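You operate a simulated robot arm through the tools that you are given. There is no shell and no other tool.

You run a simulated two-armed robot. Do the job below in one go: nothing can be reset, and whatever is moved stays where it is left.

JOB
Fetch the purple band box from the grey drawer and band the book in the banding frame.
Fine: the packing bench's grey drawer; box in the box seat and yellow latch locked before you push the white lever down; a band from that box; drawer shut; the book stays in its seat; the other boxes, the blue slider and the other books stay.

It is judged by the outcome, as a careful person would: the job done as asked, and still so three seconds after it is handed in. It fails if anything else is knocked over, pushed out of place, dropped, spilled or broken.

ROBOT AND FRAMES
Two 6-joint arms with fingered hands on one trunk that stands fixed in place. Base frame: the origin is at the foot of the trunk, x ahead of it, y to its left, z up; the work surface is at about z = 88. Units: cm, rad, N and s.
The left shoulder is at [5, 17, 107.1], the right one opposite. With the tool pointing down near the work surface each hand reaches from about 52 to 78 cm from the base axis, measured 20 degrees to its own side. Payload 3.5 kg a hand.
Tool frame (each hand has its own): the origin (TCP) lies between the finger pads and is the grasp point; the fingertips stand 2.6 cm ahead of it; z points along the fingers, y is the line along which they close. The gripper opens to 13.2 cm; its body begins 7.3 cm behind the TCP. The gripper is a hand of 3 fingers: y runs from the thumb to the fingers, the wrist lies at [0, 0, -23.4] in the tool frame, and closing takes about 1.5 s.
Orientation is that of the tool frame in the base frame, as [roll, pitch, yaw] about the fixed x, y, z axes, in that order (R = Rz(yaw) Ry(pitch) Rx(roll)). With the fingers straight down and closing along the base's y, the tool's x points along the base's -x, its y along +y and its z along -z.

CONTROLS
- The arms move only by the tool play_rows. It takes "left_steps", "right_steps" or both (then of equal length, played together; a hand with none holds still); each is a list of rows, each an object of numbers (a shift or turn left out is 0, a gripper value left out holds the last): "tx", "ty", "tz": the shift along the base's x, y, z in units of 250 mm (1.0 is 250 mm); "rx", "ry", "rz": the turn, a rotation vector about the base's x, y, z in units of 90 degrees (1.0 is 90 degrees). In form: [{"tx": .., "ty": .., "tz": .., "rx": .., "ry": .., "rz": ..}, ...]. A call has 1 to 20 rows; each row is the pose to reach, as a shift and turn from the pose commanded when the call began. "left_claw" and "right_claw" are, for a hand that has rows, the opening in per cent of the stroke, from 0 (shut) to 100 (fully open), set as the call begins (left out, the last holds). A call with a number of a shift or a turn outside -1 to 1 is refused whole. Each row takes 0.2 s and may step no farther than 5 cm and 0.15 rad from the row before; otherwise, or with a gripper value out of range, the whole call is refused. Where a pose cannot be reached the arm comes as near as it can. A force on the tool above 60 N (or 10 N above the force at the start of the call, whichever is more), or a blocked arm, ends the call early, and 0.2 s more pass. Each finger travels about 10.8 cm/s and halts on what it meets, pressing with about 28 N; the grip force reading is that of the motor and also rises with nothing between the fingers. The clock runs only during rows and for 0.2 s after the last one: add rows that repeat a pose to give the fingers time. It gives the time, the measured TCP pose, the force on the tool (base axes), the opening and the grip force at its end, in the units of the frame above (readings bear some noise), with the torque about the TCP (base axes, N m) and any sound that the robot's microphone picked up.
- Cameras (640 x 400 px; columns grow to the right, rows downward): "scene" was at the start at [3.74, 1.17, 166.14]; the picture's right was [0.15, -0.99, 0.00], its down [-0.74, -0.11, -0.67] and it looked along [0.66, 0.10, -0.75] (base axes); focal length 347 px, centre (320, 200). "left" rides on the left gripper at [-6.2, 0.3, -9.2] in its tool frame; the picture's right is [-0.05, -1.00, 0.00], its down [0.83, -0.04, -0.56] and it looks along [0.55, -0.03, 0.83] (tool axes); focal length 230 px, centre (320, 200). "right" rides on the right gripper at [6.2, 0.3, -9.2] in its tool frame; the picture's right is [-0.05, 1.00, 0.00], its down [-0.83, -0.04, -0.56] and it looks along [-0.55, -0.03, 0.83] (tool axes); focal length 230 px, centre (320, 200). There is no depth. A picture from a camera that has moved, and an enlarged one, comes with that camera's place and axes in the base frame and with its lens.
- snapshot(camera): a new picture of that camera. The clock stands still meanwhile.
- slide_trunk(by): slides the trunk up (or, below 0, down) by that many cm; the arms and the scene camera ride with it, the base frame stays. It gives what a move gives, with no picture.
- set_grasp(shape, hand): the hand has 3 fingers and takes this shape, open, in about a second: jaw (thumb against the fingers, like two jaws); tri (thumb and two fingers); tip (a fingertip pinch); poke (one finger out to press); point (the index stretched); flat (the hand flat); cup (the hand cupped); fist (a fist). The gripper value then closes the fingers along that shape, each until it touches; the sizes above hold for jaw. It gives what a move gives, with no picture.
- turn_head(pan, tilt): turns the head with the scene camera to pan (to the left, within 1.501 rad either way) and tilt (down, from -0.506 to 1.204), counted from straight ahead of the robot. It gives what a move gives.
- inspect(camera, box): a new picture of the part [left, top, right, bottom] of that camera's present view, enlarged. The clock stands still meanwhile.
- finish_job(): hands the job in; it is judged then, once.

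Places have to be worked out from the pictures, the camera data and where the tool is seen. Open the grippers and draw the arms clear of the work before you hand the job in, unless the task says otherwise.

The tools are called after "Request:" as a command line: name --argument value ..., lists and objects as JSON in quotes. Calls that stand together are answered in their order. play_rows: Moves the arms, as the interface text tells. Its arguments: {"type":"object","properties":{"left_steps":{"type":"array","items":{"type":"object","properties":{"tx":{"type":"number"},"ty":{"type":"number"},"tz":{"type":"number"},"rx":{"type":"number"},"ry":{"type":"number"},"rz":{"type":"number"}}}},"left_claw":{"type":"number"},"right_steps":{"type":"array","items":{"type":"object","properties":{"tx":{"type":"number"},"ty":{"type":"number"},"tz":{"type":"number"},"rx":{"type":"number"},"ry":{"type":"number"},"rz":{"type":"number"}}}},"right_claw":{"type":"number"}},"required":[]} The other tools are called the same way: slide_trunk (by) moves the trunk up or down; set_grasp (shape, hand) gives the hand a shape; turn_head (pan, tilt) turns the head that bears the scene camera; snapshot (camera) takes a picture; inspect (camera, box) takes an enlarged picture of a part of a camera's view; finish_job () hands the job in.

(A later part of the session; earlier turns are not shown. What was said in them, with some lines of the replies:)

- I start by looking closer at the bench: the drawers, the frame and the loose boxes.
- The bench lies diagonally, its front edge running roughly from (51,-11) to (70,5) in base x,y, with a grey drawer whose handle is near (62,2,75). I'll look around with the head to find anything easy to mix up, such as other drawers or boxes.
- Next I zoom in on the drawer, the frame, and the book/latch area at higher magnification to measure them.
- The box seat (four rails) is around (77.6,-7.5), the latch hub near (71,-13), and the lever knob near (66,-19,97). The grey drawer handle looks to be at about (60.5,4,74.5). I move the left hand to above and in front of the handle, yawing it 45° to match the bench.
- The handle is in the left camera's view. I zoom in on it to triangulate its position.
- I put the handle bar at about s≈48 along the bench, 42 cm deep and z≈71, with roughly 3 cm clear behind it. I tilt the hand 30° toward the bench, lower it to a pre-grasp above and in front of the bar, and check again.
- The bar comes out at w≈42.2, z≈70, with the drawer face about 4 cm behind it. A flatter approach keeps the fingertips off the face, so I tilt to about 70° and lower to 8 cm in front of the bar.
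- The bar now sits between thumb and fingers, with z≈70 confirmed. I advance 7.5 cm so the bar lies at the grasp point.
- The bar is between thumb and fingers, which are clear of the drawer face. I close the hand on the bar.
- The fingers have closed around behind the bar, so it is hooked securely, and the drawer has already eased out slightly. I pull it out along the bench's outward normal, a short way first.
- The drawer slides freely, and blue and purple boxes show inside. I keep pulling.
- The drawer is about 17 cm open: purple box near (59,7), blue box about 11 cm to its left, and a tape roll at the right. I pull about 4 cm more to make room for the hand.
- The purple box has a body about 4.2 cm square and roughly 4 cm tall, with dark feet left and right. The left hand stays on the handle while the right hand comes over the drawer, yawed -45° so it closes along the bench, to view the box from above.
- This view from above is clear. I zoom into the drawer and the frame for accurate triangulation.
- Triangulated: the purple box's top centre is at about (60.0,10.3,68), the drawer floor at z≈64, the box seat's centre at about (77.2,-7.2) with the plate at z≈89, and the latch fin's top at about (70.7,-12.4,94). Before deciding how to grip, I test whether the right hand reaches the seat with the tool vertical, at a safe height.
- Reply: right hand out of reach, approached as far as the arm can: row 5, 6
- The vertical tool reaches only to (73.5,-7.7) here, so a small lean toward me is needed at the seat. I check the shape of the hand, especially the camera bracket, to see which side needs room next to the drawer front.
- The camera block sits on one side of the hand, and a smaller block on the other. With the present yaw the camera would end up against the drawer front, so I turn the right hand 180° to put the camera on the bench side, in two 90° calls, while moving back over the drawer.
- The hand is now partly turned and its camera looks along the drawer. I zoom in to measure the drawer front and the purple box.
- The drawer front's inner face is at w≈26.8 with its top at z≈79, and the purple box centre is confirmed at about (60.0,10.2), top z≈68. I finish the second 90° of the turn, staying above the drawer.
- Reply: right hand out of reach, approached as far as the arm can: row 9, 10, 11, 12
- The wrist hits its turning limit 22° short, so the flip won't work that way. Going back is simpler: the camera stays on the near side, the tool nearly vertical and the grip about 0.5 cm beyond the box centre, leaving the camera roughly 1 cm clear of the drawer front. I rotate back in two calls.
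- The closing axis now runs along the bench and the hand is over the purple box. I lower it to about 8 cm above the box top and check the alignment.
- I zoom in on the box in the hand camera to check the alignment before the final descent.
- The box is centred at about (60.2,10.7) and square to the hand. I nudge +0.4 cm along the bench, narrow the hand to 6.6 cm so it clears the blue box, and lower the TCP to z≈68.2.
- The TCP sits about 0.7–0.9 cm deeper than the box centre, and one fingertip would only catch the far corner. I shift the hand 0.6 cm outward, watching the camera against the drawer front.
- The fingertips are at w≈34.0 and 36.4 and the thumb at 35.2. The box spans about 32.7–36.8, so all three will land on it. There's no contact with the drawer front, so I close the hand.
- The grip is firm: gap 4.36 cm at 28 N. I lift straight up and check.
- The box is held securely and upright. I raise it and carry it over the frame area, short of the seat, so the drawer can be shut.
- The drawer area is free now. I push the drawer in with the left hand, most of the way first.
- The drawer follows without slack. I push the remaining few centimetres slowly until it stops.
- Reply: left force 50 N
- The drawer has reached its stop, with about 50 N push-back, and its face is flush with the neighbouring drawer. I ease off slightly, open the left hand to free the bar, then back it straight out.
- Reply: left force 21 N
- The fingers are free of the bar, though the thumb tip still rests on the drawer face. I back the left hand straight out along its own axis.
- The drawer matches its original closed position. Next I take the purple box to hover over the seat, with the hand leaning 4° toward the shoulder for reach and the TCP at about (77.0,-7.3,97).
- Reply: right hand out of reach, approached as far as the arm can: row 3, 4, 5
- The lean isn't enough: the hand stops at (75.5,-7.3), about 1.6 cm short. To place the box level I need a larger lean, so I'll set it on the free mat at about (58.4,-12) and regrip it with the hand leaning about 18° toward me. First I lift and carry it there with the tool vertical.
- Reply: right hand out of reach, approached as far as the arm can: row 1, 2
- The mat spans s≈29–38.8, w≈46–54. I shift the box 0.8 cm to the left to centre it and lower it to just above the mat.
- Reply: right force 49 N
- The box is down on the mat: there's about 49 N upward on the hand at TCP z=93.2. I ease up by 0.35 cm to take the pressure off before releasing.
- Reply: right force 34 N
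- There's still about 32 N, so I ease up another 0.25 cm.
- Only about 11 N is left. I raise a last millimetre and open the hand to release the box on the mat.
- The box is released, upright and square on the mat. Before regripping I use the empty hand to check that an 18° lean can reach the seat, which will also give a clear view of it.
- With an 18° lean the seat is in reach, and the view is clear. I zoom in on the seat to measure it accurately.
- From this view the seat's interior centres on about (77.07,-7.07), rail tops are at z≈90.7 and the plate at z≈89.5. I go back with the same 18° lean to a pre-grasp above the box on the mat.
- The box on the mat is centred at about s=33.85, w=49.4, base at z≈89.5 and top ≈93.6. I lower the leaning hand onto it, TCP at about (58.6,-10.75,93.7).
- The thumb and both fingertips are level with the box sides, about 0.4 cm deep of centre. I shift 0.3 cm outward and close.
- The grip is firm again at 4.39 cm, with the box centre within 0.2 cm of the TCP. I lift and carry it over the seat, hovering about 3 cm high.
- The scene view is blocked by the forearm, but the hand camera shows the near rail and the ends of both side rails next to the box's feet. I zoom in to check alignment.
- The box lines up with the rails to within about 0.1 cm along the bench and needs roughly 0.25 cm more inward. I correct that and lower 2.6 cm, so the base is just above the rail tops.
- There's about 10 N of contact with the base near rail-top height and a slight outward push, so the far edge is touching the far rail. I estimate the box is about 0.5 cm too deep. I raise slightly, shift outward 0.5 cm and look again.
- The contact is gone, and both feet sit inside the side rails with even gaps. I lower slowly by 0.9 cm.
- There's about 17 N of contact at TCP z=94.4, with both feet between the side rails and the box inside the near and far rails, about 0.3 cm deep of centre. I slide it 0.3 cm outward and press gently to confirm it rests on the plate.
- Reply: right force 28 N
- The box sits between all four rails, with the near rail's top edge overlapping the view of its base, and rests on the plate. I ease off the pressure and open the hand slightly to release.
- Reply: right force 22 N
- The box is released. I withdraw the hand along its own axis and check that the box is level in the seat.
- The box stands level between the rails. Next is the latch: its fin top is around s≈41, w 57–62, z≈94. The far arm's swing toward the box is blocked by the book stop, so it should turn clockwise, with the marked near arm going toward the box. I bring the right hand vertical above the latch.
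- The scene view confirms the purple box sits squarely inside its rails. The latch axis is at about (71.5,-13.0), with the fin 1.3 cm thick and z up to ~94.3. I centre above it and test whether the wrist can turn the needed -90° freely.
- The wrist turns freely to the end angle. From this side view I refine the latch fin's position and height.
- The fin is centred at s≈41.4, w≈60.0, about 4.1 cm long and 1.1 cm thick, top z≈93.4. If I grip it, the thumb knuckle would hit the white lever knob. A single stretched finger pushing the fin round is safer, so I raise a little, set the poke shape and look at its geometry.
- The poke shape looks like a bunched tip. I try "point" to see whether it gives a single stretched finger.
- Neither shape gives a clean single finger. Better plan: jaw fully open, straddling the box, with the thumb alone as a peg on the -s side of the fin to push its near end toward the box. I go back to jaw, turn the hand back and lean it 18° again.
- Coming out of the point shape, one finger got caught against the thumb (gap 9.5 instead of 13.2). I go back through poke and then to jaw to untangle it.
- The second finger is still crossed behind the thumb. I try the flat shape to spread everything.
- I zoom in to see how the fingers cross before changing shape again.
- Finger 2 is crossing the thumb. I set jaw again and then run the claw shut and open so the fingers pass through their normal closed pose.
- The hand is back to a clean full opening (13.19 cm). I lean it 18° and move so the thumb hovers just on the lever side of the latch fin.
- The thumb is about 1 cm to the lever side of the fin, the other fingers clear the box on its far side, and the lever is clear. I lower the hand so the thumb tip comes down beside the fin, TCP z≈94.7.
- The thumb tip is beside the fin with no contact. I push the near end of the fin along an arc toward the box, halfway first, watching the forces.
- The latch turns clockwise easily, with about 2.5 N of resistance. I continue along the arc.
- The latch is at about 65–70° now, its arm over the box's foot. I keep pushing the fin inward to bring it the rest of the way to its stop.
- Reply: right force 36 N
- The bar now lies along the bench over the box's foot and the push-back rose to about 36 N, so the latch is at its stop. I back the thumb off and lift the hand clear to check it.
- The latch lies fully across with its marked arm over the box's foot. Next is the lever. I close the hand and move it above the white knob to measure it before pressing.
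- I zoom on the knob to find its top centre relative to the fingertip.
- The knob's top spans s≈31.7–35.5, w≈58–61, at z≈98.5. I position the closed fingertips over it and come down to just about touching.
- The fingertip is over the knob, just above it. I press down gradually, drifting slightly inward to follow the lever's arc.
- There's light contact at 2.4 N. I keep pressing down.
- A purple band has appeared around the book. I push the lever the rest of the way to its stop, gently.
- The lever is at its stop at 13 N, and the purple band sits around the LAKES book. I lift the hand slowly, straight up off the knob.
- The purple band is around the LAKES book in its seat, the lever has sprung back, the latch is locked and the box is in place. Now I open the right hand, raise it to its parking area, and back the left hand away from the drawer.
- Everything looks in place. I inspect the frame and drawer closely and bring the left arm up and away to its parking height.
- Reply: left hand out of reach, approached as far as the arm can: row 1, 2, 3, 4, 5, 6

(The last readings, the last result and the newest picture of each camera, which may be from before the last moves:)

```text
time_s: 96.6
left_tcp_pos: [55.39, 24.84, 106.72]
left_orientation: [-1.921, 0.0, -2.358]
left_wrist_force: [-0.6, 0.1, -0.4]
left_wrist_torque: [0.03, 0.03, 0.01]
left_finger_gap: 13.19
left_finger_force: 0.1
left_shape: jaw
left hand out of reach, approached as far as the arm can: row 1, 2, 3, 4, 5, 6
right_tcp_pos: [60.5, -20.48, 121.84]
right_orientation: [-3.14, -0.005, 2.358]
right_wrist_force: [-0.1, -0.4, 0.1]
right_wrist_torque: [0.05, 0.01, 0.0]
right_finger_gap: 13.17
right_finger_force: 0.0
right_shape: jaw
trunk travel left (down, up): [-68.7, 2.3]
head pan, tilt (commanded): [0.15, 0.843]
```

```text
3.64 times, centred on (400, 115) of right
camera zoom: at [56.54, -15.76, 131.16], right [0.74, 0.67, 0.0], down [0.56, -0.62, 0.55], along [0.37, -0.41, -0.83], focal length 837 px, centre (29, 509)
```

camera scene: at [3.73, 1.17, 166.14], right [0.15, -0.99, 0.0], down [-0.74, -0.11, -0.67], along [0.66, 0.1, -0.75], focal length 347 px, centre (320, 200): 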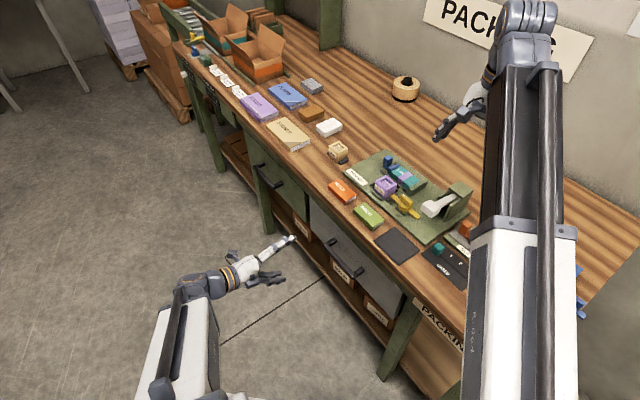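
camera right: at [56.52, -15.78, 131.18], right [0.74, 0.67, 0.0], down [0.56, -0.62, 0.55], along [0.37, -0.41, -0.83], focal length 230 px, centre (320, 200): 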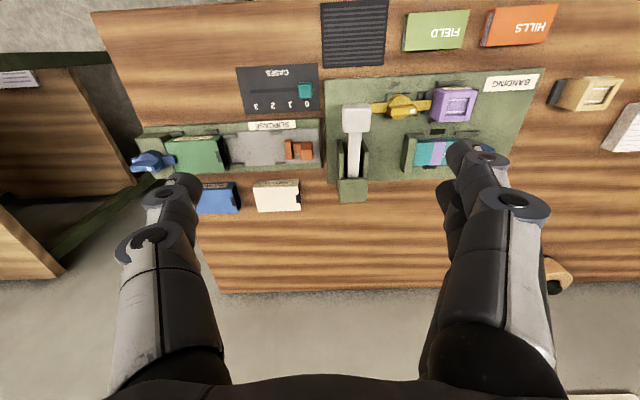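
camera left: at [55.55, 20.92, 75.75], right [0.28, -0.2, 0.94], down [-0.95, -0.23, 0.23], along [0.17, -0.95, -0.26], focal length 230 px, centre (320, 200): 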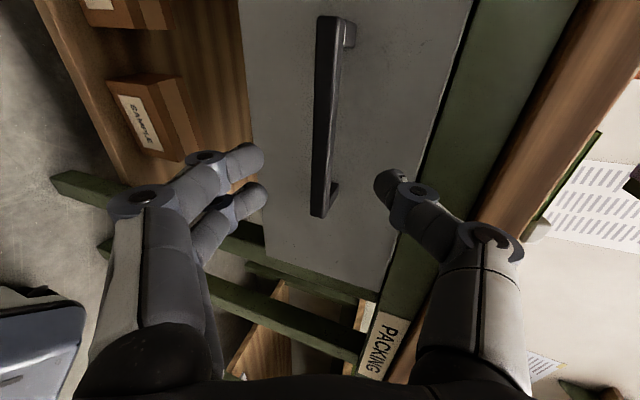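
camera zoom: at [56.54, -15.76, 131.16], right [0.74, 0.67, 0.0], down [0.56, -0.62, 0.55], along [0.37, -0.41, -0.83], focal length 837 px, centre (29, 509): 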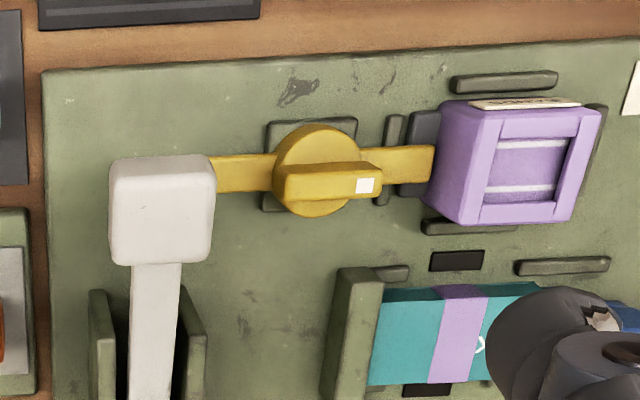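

The result looks right. I make one last comparison of the drawer with the very first picture, using the same crop, to be sure it is fully shut.

Request:
inspect --camera "scene" --box '[300, 190, 420, 310]'

Request:
snapshot --camera "left"

```text
3.33 times, centred on (360, 250) of scene
camera zoom: at [3.74, 1.18, 166.14], right [0.15, -0.99, 0.0], down [-0.74, -0.11, -0.67], along [0.66, 0.1, -0.75], focal length 1155 px, centre (187, 33)
```

zoom: 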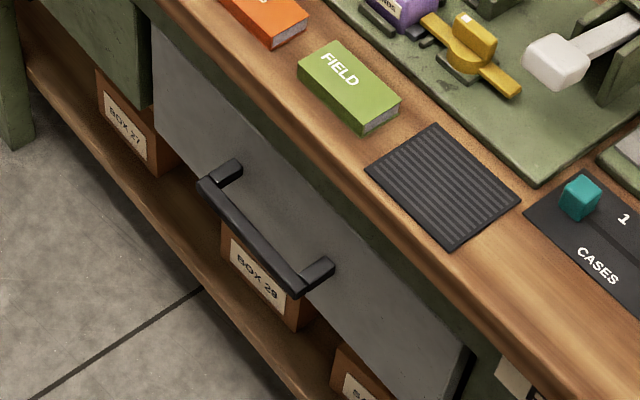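

```text
taken
camera left: at [53.68, 35.43, 109.67], right [0.28, -0.2, 0.94], down [-0.95, -0.23, 0.23], along [0.17, -0.95, -0.26], focal length 230 px, centre (320, 200)
```

left: 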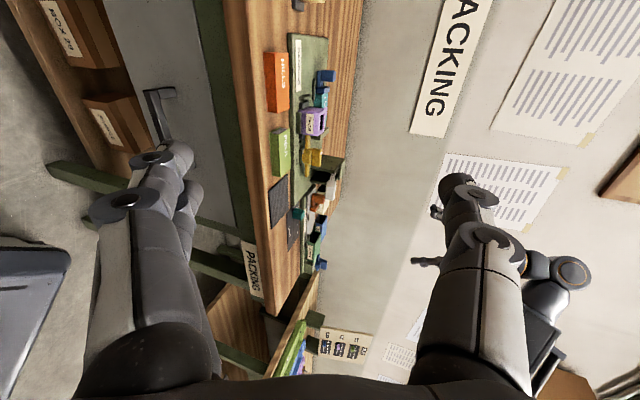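

The drawer handle sits on exactly the same pixels as at the start, so the drawer is shut. The book is banded in its seat with a purple band, the box is seated, the latch is locked, nothing else has moved, and both hands are open and clear. I hand the job in.

Request:
finish_job

```text
The job is handed in.
```

The LAKES book in the banding frame now has a purple band around it, put on with the band box from the packing bench's grey drawer. I have handed the job in.

- **Box:** the purple box is in its seat. To reach the seat with it level, I set it down once on the ribbed mat and took a new grip.
- **Latch:** I turned the yellow latch across the box's foot until it stopped, before touching the lever.
- **Lever:** I pushed the white lever down to its stop, and the band appeared on the book. The lever sprang back up when I let go.
- **Drawer:** it is shut, with the handle exactly where it was in the first picture.
- **Everything else:** in the last pictures the book, the blue slider, the other boxes on the bench and the other books are where they started. I did not reopen the drawer to check the blue box and tape roll left inside.

Both hands are open and clear of the work.
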